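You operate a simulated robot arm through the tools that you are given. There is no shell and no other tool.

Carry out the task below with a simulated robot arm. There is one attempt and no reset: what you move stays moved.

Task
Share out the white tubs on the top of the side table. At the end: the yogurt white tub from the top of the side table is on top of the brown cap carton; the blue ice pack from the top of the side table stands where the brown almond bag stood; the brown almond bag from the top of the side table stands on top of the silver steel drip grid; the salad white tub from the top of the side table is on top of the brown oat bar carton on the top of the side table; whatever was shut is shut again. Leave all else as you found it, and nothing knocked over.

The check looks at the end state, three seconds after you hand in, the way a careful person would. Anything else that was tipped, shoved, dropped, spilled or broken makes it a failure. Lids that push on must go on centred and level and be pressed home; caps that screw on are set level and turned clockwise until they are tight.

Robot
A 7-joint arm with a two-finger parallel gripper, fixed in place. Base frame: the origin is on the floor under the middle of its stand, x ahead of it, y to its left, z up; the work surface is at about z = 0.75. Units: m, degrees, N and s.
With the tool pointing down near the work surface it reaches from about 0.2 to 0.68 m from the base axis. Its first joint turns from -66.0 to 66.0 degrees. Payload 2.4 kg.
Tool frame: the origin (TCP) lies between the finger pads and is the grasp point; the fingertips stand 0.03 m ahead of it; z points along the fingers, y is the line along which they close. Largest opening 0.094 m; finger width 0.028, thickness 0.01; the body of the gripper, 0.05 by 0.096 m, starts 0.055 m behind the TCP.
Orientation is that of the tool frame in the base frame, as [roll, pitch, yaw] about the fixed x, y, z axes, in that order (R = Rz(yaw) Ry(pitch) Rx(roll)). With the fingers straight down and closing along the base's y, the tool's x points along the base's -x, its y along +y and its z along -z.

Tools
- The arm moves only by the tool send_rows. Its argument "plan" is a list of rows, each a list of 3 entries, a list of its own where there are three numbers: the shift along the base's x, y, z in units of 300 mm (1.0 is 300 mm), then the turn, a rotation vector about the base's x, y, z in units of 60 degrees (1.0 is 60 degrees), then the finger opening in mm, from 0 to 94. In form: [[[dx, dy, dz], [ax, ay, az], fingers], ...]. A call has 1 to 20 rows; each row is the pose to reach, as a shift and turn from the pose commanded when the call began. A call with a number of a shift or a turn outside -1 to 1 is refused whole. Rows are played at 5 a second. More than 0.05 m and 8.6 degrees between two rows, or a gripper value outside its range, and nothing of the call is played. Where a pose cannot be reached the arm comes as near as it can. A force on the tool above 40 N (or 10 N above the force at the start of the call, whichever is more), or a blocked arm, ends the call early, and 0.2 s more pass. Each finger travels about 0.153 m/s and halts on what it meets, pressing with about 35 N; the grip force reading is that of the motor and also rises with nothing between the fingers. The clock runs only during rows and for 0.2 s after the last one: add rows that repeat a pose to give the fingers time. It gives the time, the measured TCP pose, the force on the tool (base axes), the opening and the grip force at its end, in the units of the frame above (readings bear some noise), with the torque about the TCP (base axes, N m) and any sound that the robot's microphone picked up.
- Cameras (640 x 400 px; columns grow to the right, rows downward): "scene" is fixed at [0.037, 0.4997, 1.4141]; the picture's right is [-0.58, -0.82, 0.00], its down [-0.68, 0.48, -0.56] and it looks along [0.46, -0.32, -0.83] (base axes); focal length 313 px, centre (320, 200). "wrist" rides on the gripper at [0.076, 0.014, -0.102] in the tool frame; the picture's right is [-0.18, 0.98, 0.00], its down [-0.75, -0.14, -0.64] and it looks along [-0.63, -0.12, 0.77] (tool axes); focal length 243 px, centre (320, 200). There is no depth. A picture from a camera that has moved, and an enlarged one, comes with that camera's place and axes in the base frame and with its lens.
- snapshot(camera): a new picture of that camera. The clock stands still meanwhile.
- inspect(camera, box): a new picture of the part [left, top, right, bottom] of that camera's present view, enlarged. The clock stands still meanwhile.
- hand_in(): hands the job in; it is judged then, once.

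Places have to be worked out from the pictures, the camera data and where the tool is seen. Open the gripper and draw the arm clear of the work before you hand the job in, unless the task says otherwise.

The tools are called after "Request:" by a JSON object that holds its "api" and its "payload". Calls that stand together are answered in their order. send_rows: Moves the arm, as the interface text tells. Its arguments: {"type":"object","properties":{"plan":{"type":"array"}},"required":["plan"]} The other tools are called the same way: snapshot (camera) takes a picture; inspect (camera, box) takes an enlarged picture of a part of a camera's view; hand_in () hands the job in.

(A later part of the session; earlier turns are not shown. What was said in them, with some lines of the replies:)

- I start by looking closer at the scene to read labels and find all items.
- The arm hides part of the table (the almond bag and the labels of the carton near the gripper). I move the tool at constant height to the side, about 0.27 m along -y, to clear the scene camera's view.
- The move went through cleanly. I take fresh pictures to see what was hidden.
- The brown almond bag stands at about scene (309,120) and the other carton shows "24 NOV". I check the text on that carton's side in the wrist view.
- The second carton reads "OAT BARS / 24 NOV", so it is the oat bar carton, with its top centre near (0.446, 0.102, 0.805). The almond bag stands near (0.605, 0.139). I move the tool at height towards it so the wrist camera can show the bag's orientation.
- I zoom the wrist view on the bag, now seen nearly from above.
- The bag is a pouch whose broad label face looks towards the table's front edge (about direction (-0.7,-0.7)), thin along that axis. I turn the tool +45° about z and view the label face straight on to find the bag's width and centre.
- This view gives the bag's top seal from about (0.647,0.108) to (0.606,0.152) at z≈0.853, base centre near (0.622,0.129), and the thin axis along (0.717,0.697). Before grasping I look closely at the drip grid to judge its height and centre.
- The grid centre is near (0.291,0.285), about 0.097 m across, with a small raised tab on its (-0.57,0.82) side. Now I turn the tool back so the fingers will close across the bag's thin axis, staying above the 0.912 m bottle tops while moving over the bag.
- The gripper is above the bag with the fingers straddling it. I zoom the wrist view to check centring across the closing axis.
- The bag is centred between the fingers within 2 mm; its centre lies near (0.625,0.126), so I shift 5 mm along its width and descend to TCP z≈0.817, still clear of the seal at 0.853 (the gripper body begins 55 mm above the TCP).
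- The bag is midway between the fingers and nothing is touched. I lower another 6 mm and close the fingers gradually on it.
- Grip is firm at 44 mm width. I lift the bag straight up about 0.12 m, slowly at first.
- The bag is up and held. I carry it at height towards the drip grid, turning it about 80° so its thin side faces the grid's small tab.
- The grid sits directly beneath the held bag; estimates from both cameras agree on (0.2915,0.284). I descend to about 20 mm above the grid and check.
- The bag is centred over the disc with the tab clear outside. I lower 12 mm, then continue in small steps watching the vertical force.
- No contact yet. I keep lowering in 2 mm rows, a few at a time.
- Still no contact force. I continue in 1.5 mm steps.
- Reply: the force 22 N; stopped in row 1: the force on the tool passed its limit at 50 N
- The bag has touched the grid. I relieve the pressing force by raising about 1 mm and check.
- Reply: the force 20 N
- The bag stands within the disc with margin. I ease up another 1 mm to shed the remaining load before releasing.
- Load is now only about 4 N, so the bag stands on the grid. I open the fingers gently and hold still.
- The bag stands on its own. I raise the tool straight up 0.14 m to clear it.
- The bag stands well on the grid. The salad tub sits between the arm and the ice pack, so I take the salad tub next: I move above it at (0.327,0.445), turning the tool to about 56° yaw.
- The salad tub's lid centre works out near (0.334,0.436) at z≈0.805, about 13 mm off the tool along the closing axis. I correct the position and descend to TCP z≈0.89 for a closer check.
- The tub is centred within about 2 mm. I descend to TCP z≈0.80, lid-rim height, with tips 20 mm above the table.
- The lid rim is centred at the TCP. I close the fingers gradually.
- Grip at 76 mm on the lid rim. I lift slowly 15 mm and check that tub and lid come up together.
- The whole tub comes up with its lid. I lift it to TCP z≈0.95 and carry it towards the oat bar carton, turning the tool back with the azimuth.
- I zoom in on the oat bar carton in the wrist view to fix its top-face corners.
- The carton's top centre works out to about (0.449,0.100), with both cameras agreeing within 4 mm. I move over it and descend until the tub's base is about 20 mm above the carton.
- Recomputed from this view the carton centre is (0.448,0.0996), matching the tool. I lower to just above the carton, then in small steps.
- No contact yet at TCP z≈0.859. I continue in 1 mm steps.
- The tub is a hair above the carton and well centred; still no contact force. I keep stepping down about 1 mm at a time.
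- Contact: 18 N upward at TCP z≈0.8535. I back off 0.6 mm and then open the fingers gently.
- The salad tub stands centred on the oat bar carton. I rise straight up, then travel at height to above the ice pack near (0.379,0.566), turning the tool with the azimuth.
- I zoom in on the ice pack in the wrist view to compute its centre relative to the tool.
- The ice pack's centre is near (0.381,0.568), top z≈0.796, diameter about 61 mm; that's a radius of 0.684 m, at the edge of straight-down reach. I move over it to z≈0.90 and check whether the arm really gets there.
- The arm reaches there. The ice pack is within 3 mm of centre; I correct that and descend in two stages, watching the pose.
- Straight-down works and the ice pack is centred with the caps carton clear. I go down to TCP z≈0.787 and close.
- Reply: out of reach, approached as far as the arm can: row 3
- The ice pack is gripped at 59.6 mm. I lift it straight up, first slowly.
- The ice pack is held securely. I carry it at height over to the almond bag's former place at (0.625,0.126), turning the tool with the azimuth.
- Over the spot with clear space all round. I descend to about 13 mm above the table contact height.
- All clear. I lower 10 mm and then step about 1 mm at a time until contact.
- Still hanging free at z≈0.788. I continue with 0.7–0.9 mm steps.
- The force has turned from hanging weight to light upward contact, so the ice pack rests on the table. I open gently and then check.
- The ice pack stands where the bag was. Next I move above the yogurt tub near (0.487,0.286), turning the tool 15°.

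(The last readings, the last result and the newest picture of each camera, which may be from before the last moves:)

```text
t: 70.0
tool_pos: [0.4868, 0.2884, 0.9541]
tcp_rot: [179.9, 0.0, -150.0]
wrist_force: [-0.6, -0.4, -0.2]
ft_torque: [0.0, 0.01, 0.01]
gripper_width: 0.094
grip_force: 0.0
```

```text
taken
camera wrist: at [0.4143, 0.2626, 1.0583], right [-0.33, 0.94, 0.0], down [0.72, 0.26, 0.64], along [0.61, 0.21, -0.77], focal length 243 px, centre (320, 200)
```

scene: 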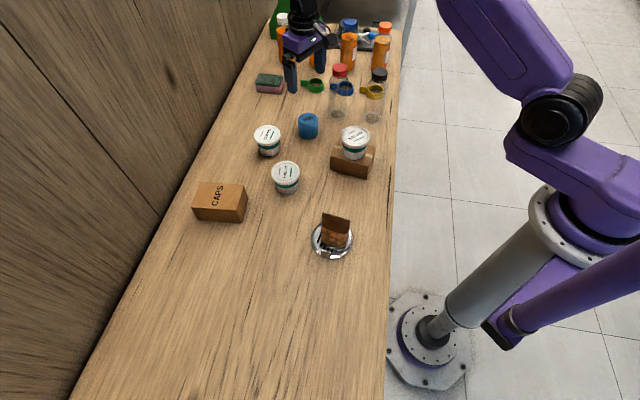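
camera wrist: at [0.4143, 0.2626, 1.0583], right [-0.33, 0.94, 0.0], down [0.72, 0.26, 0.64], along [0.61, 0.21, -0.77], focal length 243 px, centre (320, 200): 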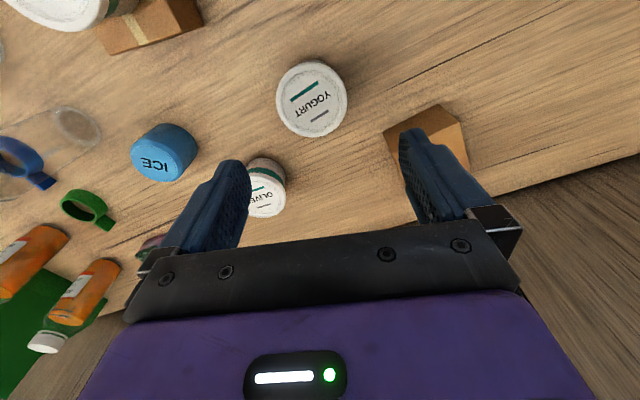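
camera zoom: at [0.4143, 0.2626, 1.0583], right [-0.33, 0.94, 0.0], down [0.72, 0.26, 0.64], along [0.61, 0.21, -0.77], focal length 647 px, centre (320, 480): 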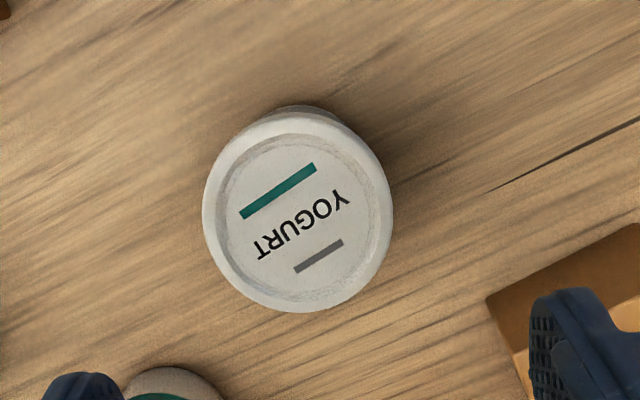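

The yogurt lid centre is at about (0.4915,0.281). I correct by a few millimetres and descend to TCP z≈0.888 for a closer check.

Request:
{"api": "send_rows", "payload": {"plan": [[[0.008, -0.01, -0.06], [0, 0, 0], 94], [[0.015, -0.02, -0.13], [0, 0, 0], 94], [[0.015, -0.02, -0.19], [0, 0, 0], 94], [[0.015, -0.02, -0.22], [0, 0, 0], 94], [[0.015, -0.02, -0.22], [0, 0, 0], 94]]}}

Request:
{"api": "inspect", "payload": {"camera": "wrist", "box": [180, 0, 460, 200]}}

```text
t: 71.2
tool_pos: [0.4909, 0.2818, 0.8881]
tcp_rot: [-180.0, 0.0, -150.0]
wrist_force: [-0.4, -0.1, -0.4]
ft_torque: [-0.01, -0.06, -0.01]
gripper_width: 0.094
grip_force: 0.1
```

```text
2.00 times, centred on (320, 100) of wrist
camera zoom: at [0.418, 0.2555, 0.9913], right [-0.33, 0.94, 0.0], down [0.72, 0.26, 0.64], along [0.61, 0.21, -0.77], focal length 485 px, centre (320, 400)
```

zoom: 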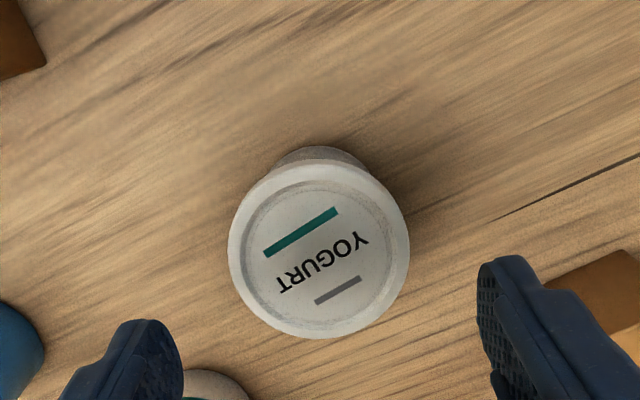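

The yogurt lid is centred on the tool axis. I descend to lid-rim height (TCP z≈0.80) and close gradually.

Request:
{"api": "send_rows", "payload": {"plan": [[[0, 0, -0.08], [0, 0, 0], 94], [[0, 0, -0.16], [0, 0, 0], 94], [[0, 0, -0.22], [0, 0, 0], 94], [[0, 0, -0.27], [0, 0, 0], 94], [[0, 0, -0.293], [0, 0, 0], 94], [[0, 0, -0.293], [0, 0, 0], 94]]}}

Request:
{"api": "snapshot", "payload": {"camera": "wrist"}}

Request:
{"api": "send_rows", "payload": {"plan": [[[0, 0, 0], [0, 0, 0], 86], [[0, 0, 0], [0, 0, 0], 81], [[0, 0, 0], [0, 0, 0], 78], [[0, 0, 0], [0, 0, 0], 75], [[0, 0, 0], [0, 0, 0], 68], [[0, 0, 0], [0, 0, 0], 60], [[0, 0, 0], [0, 0, 0], 50], [[0, 0, 0], [0, 0, 0], 50]]}}

Request:
{"api": "snapshot", "payload": {"camera": "wrist"}}

```text
t: 72.6
tool_pos: [0.4909, 0.2812, 0.8015]
tcp_rot: [-180.0, 0.1, -149.9]
wrist_force: [0.5, 0.2, -1.0]
ft_torque: [0.01, -0.01, -0.01]
gripper_width: 0.0939
grip_force: 0.1
```

```text
taken
camera wrist: at [0.4186, 0.2543, 0.9052], right [-0.33, 0.94, 0.0], down [0.72, 0.26, 0.64], along [0.61, 0.22, -0.77], focal length 243 px, centre (320, 200)
```

wrist: 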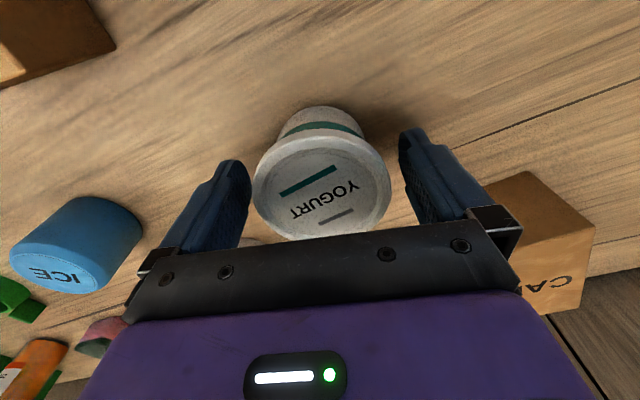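

```text
t: 74.4
tool_pos: [0.4908, 0.2796, 0.8026]
tcp_rot: [180.0, 0.0, -149.9]
wrist_force: [0.1, -0.3, 0.6]
ft_torque: [-0.08, 0.02, 0.0]
gripper_width: 0.0755
grip_force: 34.7
```

```text
taken
camera wrist: at [0.4185, 0.2543, 0.9053], right [-0.33, 0.94, 0.0], down [0.72, 0.26, 0.64], along [0.61, 0.21, -0.77], focal length 243 px, centre (320, 200)
```

wrist: 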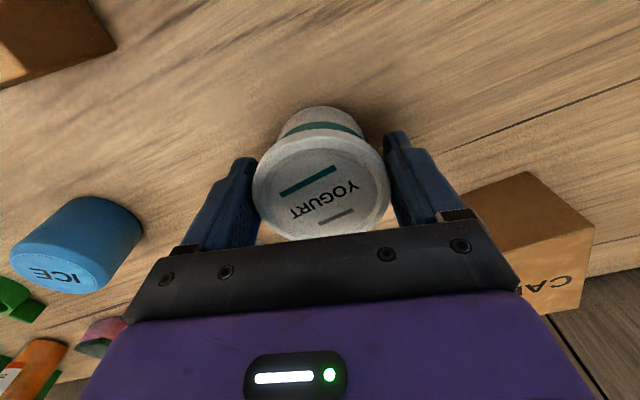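

Gripped at 75.5 mm. I lift slowly by 15 mm and check that tub and lid rise together.

Request:
{"api": "send_rows", "payload": {"plan": [[[0, 0, 0.01], [0, 0, 0], 50], [[0, 0, 0.02], [0, 0, 0], 50], [[0, 0, 0.03], [0, 0, 0], 50], [[0, 0, 0.04], [0, 0, 0], 50], [[0, 0, 0.05], [0, 0, 0], 50], [[0, 0, 0.05], [0, 0, 0], 50]]}}

Request:
{"api": "inspect", "payload": {"camera": "scene", "box": [220, 110, 350, 210]}}

Request:
{"api": "snapshot", "payload": {"camera": "wrist"}}

```text
t: 75.8
tool_pos: [0.4918, 0.2806, 0.8164]
tcp_rot: [180.0, 0.0, -149.8]
wrist_force: [0.8, 0.3, -1.2]
ft_torque: [0.03, 0.04, 0.0]
gripper_width: 0.0755
grip_force: 35.5
```

```text
4.00 times, centred on (285, 160) of scene
camera zoom: at [0.037, 0.4997, 1.4141], right [-0.58, -0.82, 0.0], down [-0.68, 0.48, -0.56], along [0.46, -0.32, -0.83], focal length 1253 px, centre (460, 360)
```

zoom: 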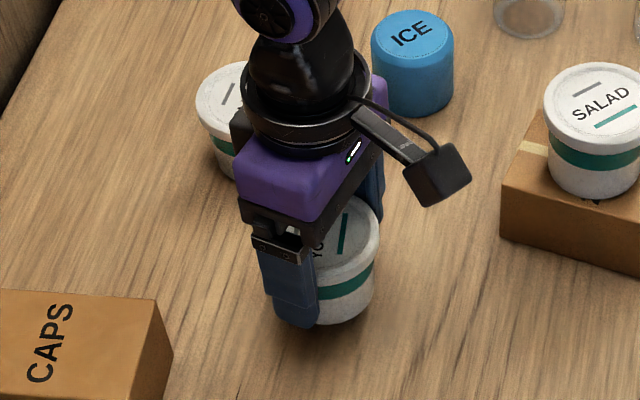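

```text
taken
camera wrist: at [0.4186, 0.2542, 0.9196], right [-0.33, 0.94, 0.0], down [0.72, 0.26, 0.64], along [0.61, 0.21, -0.77], focal length 243 px, centre (320, 200)
```

wrist: 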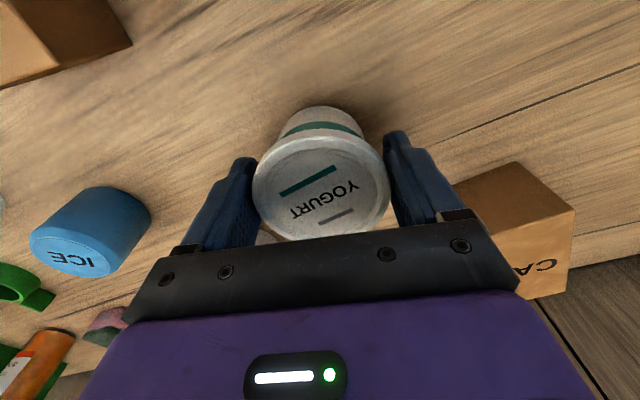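

Tub and lid rise together. I lift to TCP z≈0.95 and move to a hover point just short of the caps carton to measure it.

Request:
{"api": "send_rows", "payload": {"plan": [[[0, 0, 0.09], [0, 0, 0], 50], [[0, 0, 0.19], [0, 0, 0], 50], [[0, 0, 0.29], [0, 0, 0], 50], [[0, 0, 0.39], [0, 0, 0], 50], [[0, 0.04, 0.447], [0, 0, 0.02], 50], [[-0.005, 0.13, 0.447], [0, 0, 0.05], 50], [[-0.01, 0.24, 0.447], [0, 0, 0.09], 50], [[-0.015, 0.35, 0.447], [0, 0, 0.13], 50], [[-0.02, 0.447, 0.447], [0, 0, 0.167], 50], [[-0.02, 0.447, 0.447], [0, 0, 0.167], 50]]}}

Request:
{"api": "snapshot", "payload": {"camera": "wrist"}}

Request:
{"api": "inspect", "payload": {"camera": "scene", "box": [170, 130, 290, 240]}}

```text
t: 78.0
tool_pos: [0.4838, 0.4161, 0.9487]
tcp_rot: [179.9, 0.1, -139.8]
wrist_force: [0.2, -0.5, -1.2]
ft_torque: [0.06, -0.01, -0.03]
gripper_width: 0.0754
grip_force: 35.4
```

```text
taken
camera wrist: at [0.4166, 0.3765, 1.0529], right [-0.49, 0.87, 0.0], down [0.67, 0.38, 0.64], along [0.56, 0.32, -0.77], focal length 243 px, centre (320, 200)
```

wrist: 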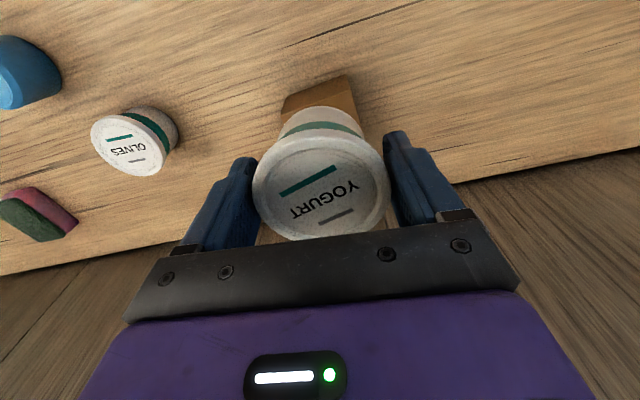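

```text
3.64 times, centred on (230, 185) of scene
camera zoom: at [0.037, 0.4997, 1.4141], right [-0.58, -0.82, 0.0], down [-0.68, 0.48, -0.56], along [0.46, -0.32, -0.83], focal length 1140 px, centre (647, 254)
```

zoom: 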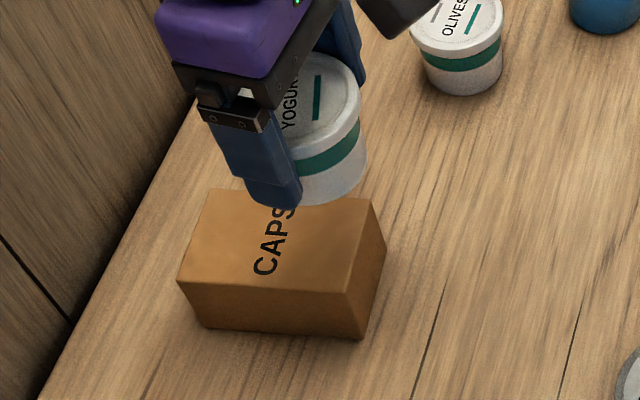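

I zoom on the visible near end of the caps carton.

Request:
{"api": "inspect", "payload": {"camera": "wrist", "box": [260, 60, 400, 150]}}

```text
4.44 times, centred on (330, 105) of wrist
camera zoom: at [0.4166, 0.3765, 1.0529], right [-0.49, 0.87, 0.0], down [0.67, 0.38, 0.64], along [0.56, 0.32, -0.77], focal length 1078 px, centre (276, 622)
```

zoom: 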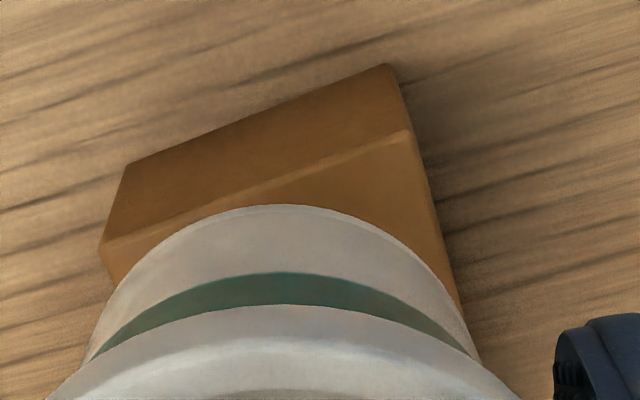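

The carton's near top edge and both earlier measurements give a top centre of about (0.525,0.451). I move over (0.522,0.448), which is within 5 mm of centre and easier to reach, and descend until the tub base is about 20 mm above the carton.

Request:
{"api": "send_rows", "payload": {"plan": [[[0.04, 0.036, 0], [0, 0, 0], 50], [[0.083, 0.072, -0.02], [0, 0, 0], 50], [[0.125, 0.108, -0.07], [0, 0, 0], 50], [[0.125, 0.108, -0.14], [0, 0, 0], 50], [[0.125, 0.108, -0.2], [0, 0, 0], 50], [[0.125, 0.108, -0.24], [0, 0, 0], 50], [[0.125, 0.108, -0.24], [0, 0, 0], 50]]}}

Request:
{"api": "inspect", "payload": {"camera": "wrist", "box": [200, 20, 440, 180]}}

Request:
{"api": "inspect", "payload": {"camera": "scene", "box": [170, 130, 290, 240]}}

```text
t: 79.6
tool_pos: [0.5228, 0.4471, 0.8767]
tcp_rot: [180.0, 0.0, -139.8]
wrist_force: [-0.1, -0.3, -2.1]
ft_torque: [0.03, 0.03, -0.01]
gripper_width: 0.0756
grip_force: 35.2
```

```text
2.50 times, centred on (320, 100) of wrist
camera zoom: at [0.456, 0.4086, 0.981], right [-0.49, 0.87, 0.0], down [0.67, 0.38, 0.64], along [0.56, 0.32, -0.77], focal length 606 px, centre (320, 450)
```

zoom: 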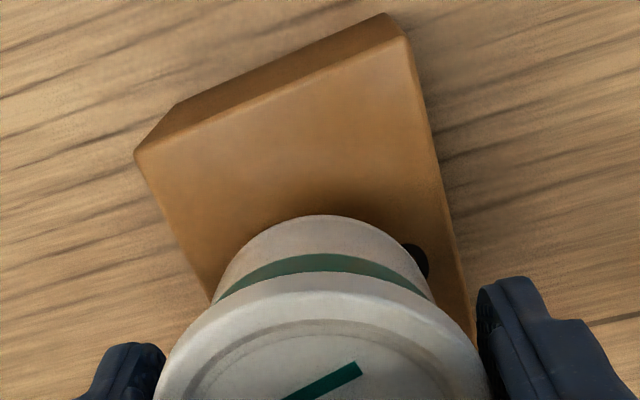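

```text
3.64 times, centred on (230, 185) of scene
camera zoom: at [0.037, 0.4997, 1.4141], right [-0.58, -0.82, 0.0], down [-0.68, 0.48, -0.56], along [0.46, -0.32, -0.83], focal length 1140 px, centre (647, 254)
```

zoom: 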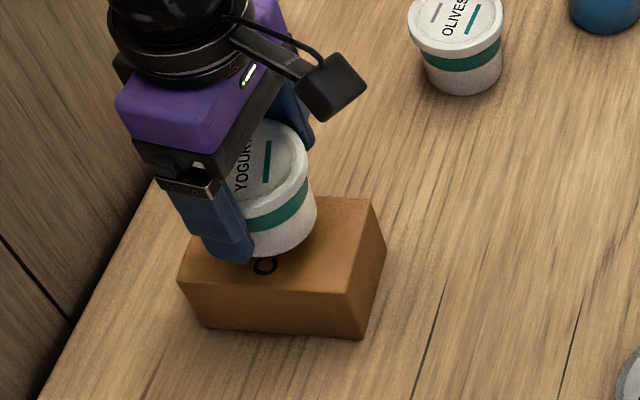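

The tub sits over the middle of the carton with margins of about 6 mm or more on every side. I lower 13 mm and then creep down to contact.

Request:
{"api": "send_rows", "payload": {"plan": [[[0, 0, -0.02], [0, 0, 0], 50], [[0, 0, -0.043], [0, 0, 0], 50], [[0, 0, -0.043], [0, 0, 0], 50]]}}

Request:
{"api": "send_rows", "payload": {"plan": [[[0, 0, -0.004], [0, 0, 0], 50], [[0, 0, -0.004], [0, 0, 0], 50]]}}

Request:
{"api": "send_rows", "payload": {"plan": [[[0, 0, -0.004], [0, 0, 0], 50], [[0, 0, -0.004], [0, 0, 0], 50]]}}

Request:
{"api": "send_rows", "payload": {"plan": [[[0, 0, -0.003], [0, 0, 0], 50], [[0, 0, -0.003], [0, 0, 0], 50]]}}

```text
t: 80.4
tool_pos: [0.524, 0.4468, 0.8657]
tcp_rot: [-180.0, 0.1, -139.8]
wrist_force: [-0.7, 0.5, -2.0]
ft_torque: [0.0, 0.05, 0.05]
gripper_width: 0.0756
grip_force: 34.7
```

```text
t: 81.0
tool_pos: [0.5217, 0.4467, 0.8636]
tcp_rot: [180.0, 0.1, -139.7]
wrist_force: [0.0, 0.0, -1.2]
ft_torque: [0.0, -0.01, -0.02]
gripper_width: 0.0758
grip_force: 34.6
```

```text
t: 81.6
tool_pos: [0.5232, 0.4471, 0.8627]
tcp_rot: [-180.0, 0.1, -139.8]
wrist_force: [0.0, -0.1, -1.8]
ft_torque: [-0.03, -0.03, 0.02]
gripper_width: 0.0754
grip_force: 34.8
```

```text
t: 82.2
tool_pos: [0.5217, 0.4469, 0.8623]
tcp_rot: [179.9, 0.1, -139.8]
wrist_force: [-0.8, -0.8, -2.0]
ft_torque: [0.01, -0.04, -0.01]
gripper_width: 0.0756
grip_force: 34.7
```

No contact yet at z≈0.862. I continue creeping down.

Request:
{"api": "send_rows", "payload": {"plan": [[[0, 0, -0.004], [0, 0, 0], 50], [[0, 0, -0.004], [0, 0, 0], 50]]}}

Request:
{"api": "send_rows", "payload": {"plan": [[[0, 0, -0.004], [0, 0, 0], 50], [[0, 0, -0.004], [0, 0, 0], 50]]}}

Request:
{"api": "send_rows", "payload": {"plan": [[[0, 0, -0.003], [0, 0, 0], 50], [[0, 0, -0.003], [0, 0, 0], 50]]}}

Request:
{"api": "send_rows", "payload": {"plan": [[[0, 0, -0.003], [0, 0, 0], 50], [[0, 0, -0.003], [0, 0, 0], 50]]}}

```text
t: 82.8
tool_pos: [0.5228, 0.4481, 0.8619]
tcp_rot: [180.0, 0.2, -139.8]
wrist_force: [-2.0, -0.8, 6.4]
ft_torque: [-0.11, 0.11, -0.02]
gripper_width: 0.0754
grip_force: 34.9
```

```text
t: 83.4
tool_pos: [0.5244, 0.4474, 0.8619]
tcp_rot: [-180.0, 0.1, -139.8]
wrist_force: [-3.2, 0.0, 17.9]
ft_torque: [-0.13, 0.26, -0.03]
gripper_width: 0.0754
grip_force: 34.8
```

```text
t: 84.0
tool_pos: [0.5233, 0.4481, 0.8608]
tcp_rot: [-180.0, 0.4, -139.8]
wrist_force: [0.0, 2.2, 22.7]
ft_torque: [0.1, -0.01, -0.01]
gripper_width: 0.0753
grip_force: 35.4
```

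```text
t: 84.6
tool_pos: [0.5234, 0.4476, 0.8611]
tcp_rot: [180.0, 0.4, -139.9]
wrist_force: [1.5, 3.5, 23.9]
ft_torque: [0.2, -0.2, 0.01]
gripper_width: 0.0753
grip_force: 35.1
```

Contact came at about z≈0.862 and the force is now 24 N. I ease up until the load is small.

Request:
{"api": "send_rows", "payload": {"plan": [[[0, 0, 0.005], [0, 0, 0], 50], [[0, 0, 0.005], [0, 0, 0], 50]]}}

Request:
{"api": "send_rows", "payload": {"plan": [[[0, 0, 0.003], [0, 0, 0], 50], [[0, 0, 0.003], [0, 0, 0], 50]]}}

Request:
{"api": "inspect", "payload": {"camera": "scene", "box": [170, 130, 290, 240]}}

Request:
{"api": "inspect", "payload": {"camera": "wrist", "box": [200, 20, 440, 180]}}

```text
t: 85.2
tool_pos: [0.5231, 0.4477, 0.8603]
tcp_rot: [180.0, 0.1, -139.8]
wrist_force: [3.7, 5.1, 16.1]
ft_torque: [0.43, -0.51, 0.06]
gripper_width: 0.0752
grip_force: 34.5
```

```text
t: 85.8
tool_pos: [0.5227, 0.4466, 0.8607]
tcp_rot: [-180.0, 0.0, -139.8]
wrist_force: [3.8, 4.0, 17.2]
ft_torque: [0.36, -0.54, 0.06]
gripper_width: 0.0749
grip_force: 35.0
```

```text
3.64 times, centred on (230, 185) of scene
camera zoom: at [0.0368, 0.4995, 1.4142], right [-0.58, -0.82, 0.0], down [-0.68, 0.48, -0.56], along [0.46, -0.32, -0.83], focal length 1140 px, centre (647, 254)
```

zoom: 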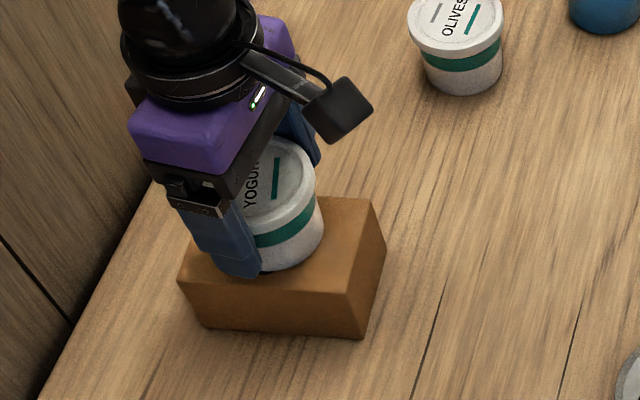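

```text
2.50 times, centred on (320, 100) of wrist
camera zoom: at [0.4558, 0.4086, 0.9639], right [-0.49, 0.87, 0.0], down [0.67, 0.38, 0.64], along [0.56, 0.32, -0.77], focal length 606 px, centre (320, 450)
```

zoom: 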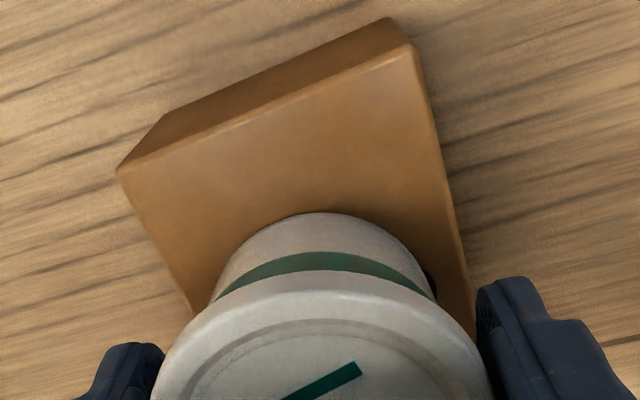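

The tub is on the carton. I ease up another millimetre to shed the rest of the load.

Request:
{"api": "send_rows", "payload": {"plan": [[[0, 0, 0.0035], [0, 0, 0], 50], [[0, 0, 0.0035], [0, 0, 0], 50]]}}

```text
t: 86.4
tool_pos: [0.5229, 0.4473, 0.8601]
tcp_rot: [179.9, -0.1, -139.9]
wrist_force: [3.1, 0.0, 9.4]
ft_torque: [0.25, -0.39, -0.06]
gripper_width: 0.0753
grip_force: 35.3
```

Request:
{"api": "send_rows", "payload": {"plan": [[[0, 0, 0.0025], [0, 0, 0], 50], [[0, 0, 0.0025], [0, 0, 0], 50]]}}

```text
t: 87.0
tool_pos: [0.5209, 0.4471, 0.8605]
tcp_rot: [180.0, -0.2, -139.9]
wrist_force: [0.9, -1.5, 1.7]
ft_torque: [0.01, -0.06, -0.03]
gripper_width: 0.0749
grip_force: 34.8
```

The load is down to under 2 N with the tub resting on the carton. I open the fingers gently.

Request:
{"api": "send_rows", "payload": {"plan": [[[0, 0, 0], [0, 0, 0], 77], [[0, 0, 0], [0, 0, 0], 80], [[0, 0, 0], [0, 0, 0], 85], [[0, 0, 0], [0, 0, 0], 90], [[0, 0, 0], [0, 0, 0], 94], [[0, 0, 0], [0, 0, 0], 94]]}}

Request:
{"api": "snapshot", "payload": {"camera": "wrist"}}

Request:
{"api": "inspect", "payload": {"camera": "scene", "box": [170, 130, 290, 240]}}

```text
t: 88.4
tool_pos: [0.5218, 0.4473, 0.862]
tcp_rot: [179.9, 0.1, -139.8]
wrist_force: [0.2, 0.0, -0.6]
ft_torque: [0.01, -0.02, -0.01]
gripper_width: 0.094
grip_force: 0.1
```

```text
taken
camera wrist: at [0.4549, 0.4091, 0.9655], right [-0.49, 0.87, 0.0], down [0.67, 0.38, 0.64], along [0.56, 0.32, -0.77], focal length 243 px, centre (320, 200)
```

wrist: 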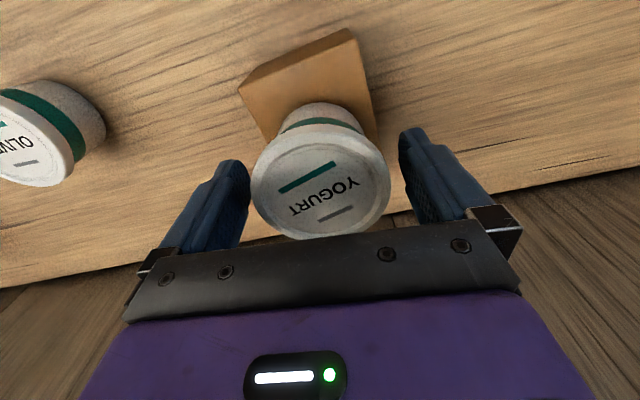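

```text
3.64 times, centred on (230, 185) of scene
camera zoom: at [0.037, 0.4997, 1.4141], right [-0.58, -0.82, 0.0], down [-0.68, 0.48, -0.56], along [0.46, -0.32, -0.83], focal length 1140 px, centre (647, 254)
```

zoom: 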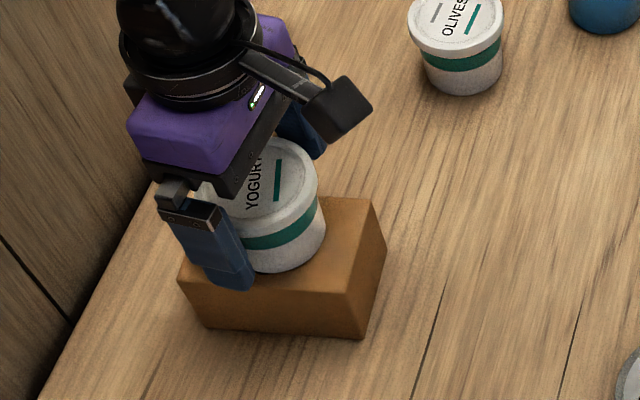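

The yogurt tub stands on the caps carton. I raise straight up and retreat inwards so the whole table can be seen.

Request:
{"api": "send_rows", "payload": {"plan": [[[0, 0, 0.03], [0, 0, 0], 94], [[0, 0, 0.09], [0, 0, 0], 94], [[0, 0, 0.18], [0, 0, 0], 94], [[0, 0, 0.28], [0, 0, 0], 94], [[0, 0, 0.4], [0, 0, 0], 94], [[-0.04, -0.08, 0.5], [0, 0, 0], 94], [[-0.1, -0.2, 0.55], [0, 0, 0], 94], [[-0.16, -0.32, 0.58], [0, 0, 0], 94], [[-0.22, -0.45, 0.6], [0, 0, 0], 94], [[-0.28, -0.58, 0.6], [0, 0, 0], 94], [[-0.34, -0.7, 0.6], [0, 0, 0], 94], [[-0.4, -0.82, 0.6], [0, 0, 0], 94], [[-0.46, -0.95, 0.6], [0, 0, 0], 94]]}}

Request:
{"api": "send_rows", "payload": {"plan": [[[-0.02, -0.13, 0], [0, 0, -0.1], 94], [[-0.04, -0.26, 0], [0, 0, -0.2], 94], [[-0.06, -0.39, 0], [0, 0, -0.3], 94], [[-0.08, -0.52, 0], [0, 0, -0.4], 94], [[-0.1, -0.65, 0], [0, 0, -0.5], 94], [[-0.12, -0.78, 0], [0, 0, -0.6], 94]]}}

Request:
{"api": "snapshot", "payload": {"camera": "scene"}}

Request:
{"api": "snapshot", "payload": {"camera": "wrist"}}

```text
t: 91.2
tool_pos: [0.3845, 0.1618, 1.0453]
tcp_rot: [-180.0, 0.0, -139.9]
wrist_force: [-0.4, 0.2, -0.3]
ft_torque: [0.03, -0.04, 0.05]
gripper_width: 0.0941
grip_force: 0.3
```

```text
t: 92.6
tool_pos: [0.349, -0.0727, 1.0453]
tcp_rot: [-179.9, 0.1, -175.9]
wrist_force: [0.8, -0.6, 0.0]
ft_torque: [0.02, 0.02, 0.02]
gripper_width: 0.0943
grip_force: 0.0
```

```text
taken
```

scene: 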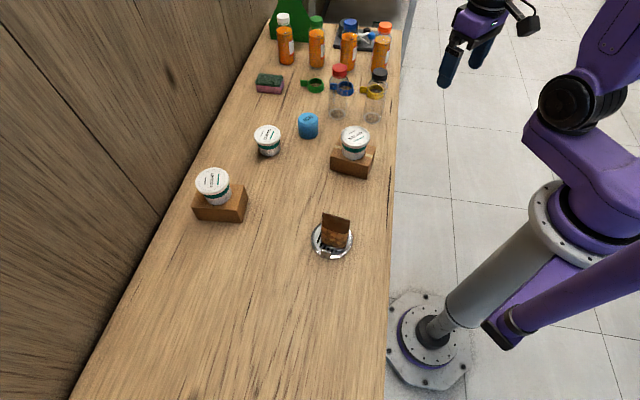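

```text
taken
camera wrist: at [0.272, -0.0647, 1.149], right [0.11, 0.99, 0.0], down [0.76, -0.09, 0.64], along [0.64, -0.07, -0.77], focal length 243 px, centre (320, 200)
```

wrist: 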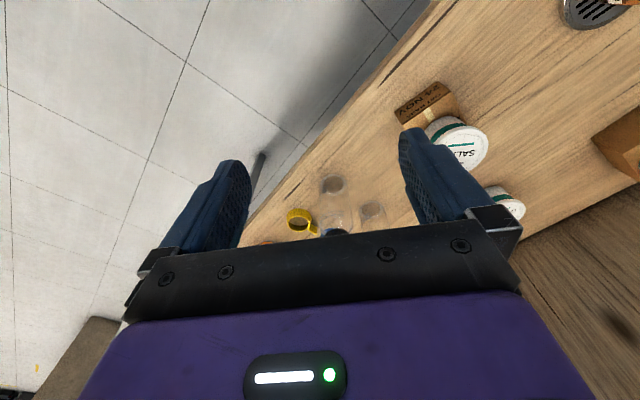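

The arm is clear. I zoom the scene view on each placed item to verify the end state.

Request:
{"api": "inspect", "payload": {"camera": "scene", "box": [170, 150, 270, 240]}}

Request:
{"api": "inspect", "payload": {"camera": "scene", "box": [240, 90, 390, 190]}}

Request:
{"api": "inspect", "payload": {"camera": "scene", "box": [295, 200, 375, 270]}}

Request:
{"api": "inspect", "payload": {"camera": "scene", "box": [230, 0, 410, 112]}}

```text
4.44 times, centred on (220, 195) of scene
camera zoom: at [0.0369, 0.4997, 1.4141], right [-0.58, -0.82, 0.0], down [-0.68, 0.48, -0.56], along [0.46, -0.32, -0.83], focal length 1393 px, centre (764, 222)
```

zoom: 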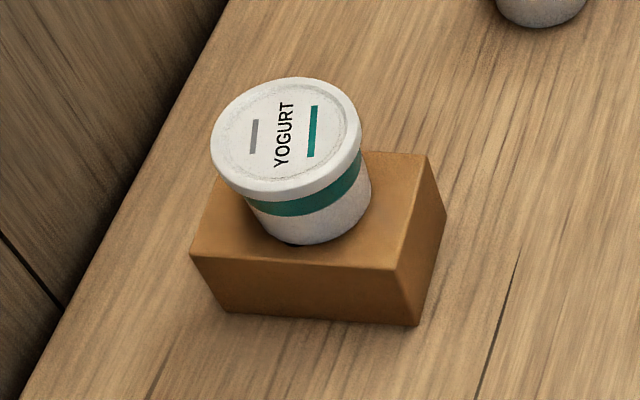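

```text
4.00 times, centred on (315, 140) of scene
camera zoom: at [0.0369, 0.4997, 1.4141], right [-0.58, -0.82, 0.0], down [-0.68, 0.48, -0.56], along [0.46, -0.32, -0.83], focal length 1253 px, centre (340, 440)
```

zoom: 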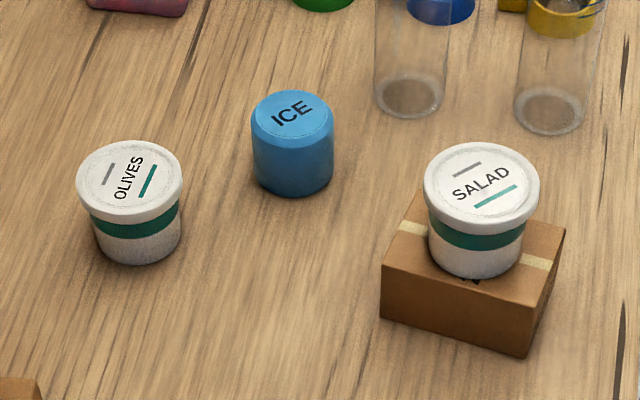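

```text
5.71 times, centred on (335, 235) of scene
camera zoom: at [0.0369, 0.4997, 1.4141], right [-0.58, -0.82, 0.0], down [-0.68, 0.48, -0.56], along [0.46, -0.32, -0.83], focal length 1791 px, centre (234, 0)
```

zoom: 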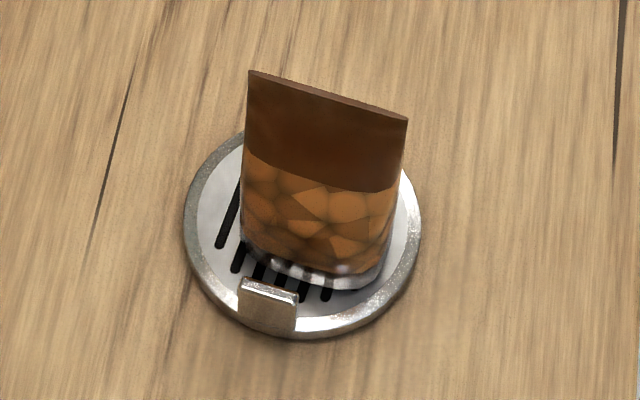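

```text
3.56 times, centred on (320, 56) of scene
camera zoom: at [0.0369, 0.4997, 1.4141], right [-0.58, -0.82, 0.0], down [-0.68, 0.48, -0.56], along [0.46, -0.32, -0.83], focal length 1114 px, centre (320, 712)
```

zoom: 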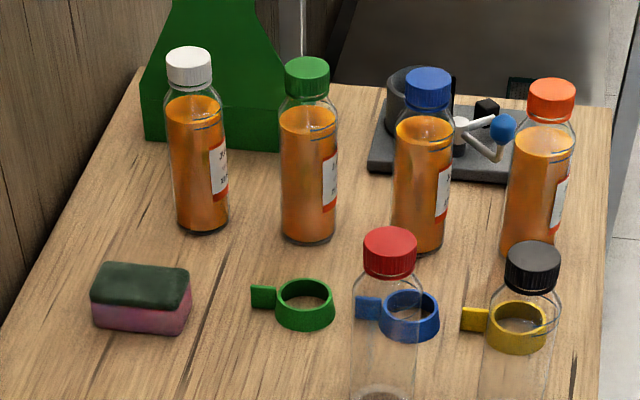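

Everything matches its target and the cartons, grid and other items are at their original pixels. One last high-zoom look at both stacked tubs and their lids before handing in.

Request:
{"api": "inspect", "payload": {"camera": "scene", "box": [190, 160, 255, 225]}}

Request:
{"api": "inspect", "payload": {"camera": "scene", "box": [325, 120, 385, 180]}}

Request:
{"api": "inspect", "payload": {"camera": "wrist", "box": [380, 70, 540, 230]}}

```text
6.15 times, centred on (222, 192) of scene
camera zoom: at [0.0369, 0.4997, 1.4141], right [-0.58, -0.82, 0.0], down [-0.68, 0.48, -0.56], along [0.46, -0.32, -0.83], focal length 1928 px, centre (920, 246)
```

zoom: 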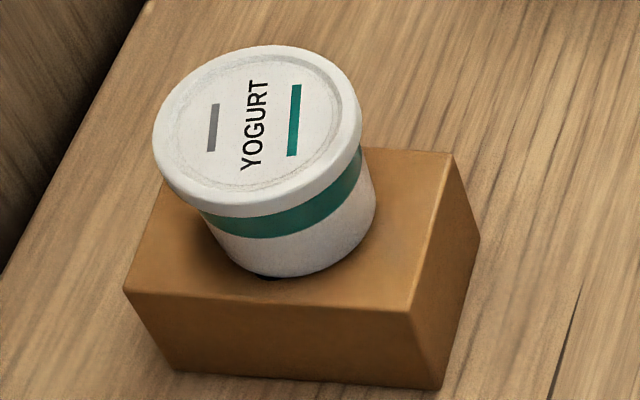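

```text
6.67 times, centred on (355, 150) of scene
camera zoom: at [0.0369, 0.4997, 1.4141], right [-0.58, -0.82, 0.0], down [-0.68, 0.48, -0.56], along [0.46, -0.32, -0.83], focal length 2089 px, centre (87, 533)
```

zoom: 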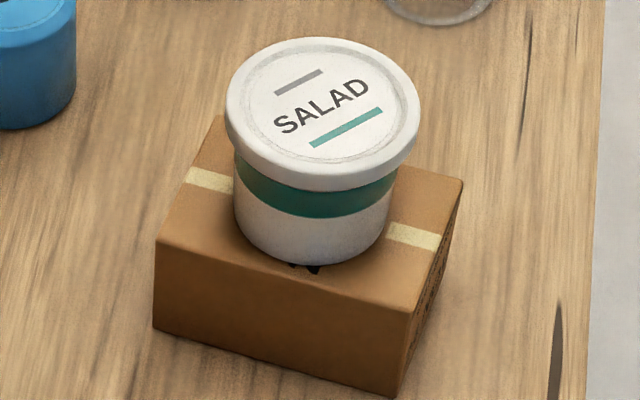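

```text
2.50 times, centred on (460, 150) of wrist
camera zoom: at [0.272, -0.0647, 1.149], right [0.11, 0.99, 0.0], down [0.76, -0.09, 0.64], along [0.64, -0.07, -0.77], focal length 606 px, centre (-30, 325)
```

zoom: 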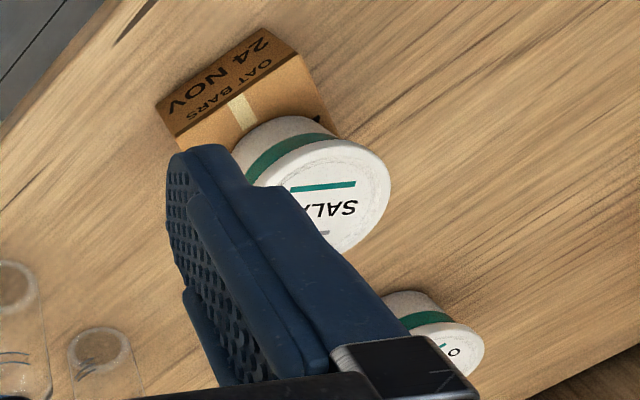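

Both tubs stand level on their cartons with lids on, the bag stands on the grid, the ice pack is where the bag stood, and the open gripper is clear of the table. I hand in.

Request:
{"api": "hand_in", "payload": {}}

```text
The job is handed in.
```

I've placed all four items and handed in the job. The final pictures show everything standing and nothing tipped; I don't have the check's verdict.

- **Yogurt tub:** it stands level on top of the caps carton, about 5 mm off centre because the carton's middle was at the edge of the arm's reach. Its base is fully on the carton.
- **Salad tub:** it stands centred on top of the oat bar carton.
- **Almond bag:** it stands upright on the drip grid. I turned it about 80° so its thin side faces the grid's small tab.
- **Ice pack:** it stands at the almond bag's old spot, about (0.625, 0.126).

I lifted both tubs by their lid rims, and the lids stayed on. Both cartons and the grid appear not to have moved in the scene camera pictures, and the rest of the table looks as it did. The arm is clear of the table with the gripper open.
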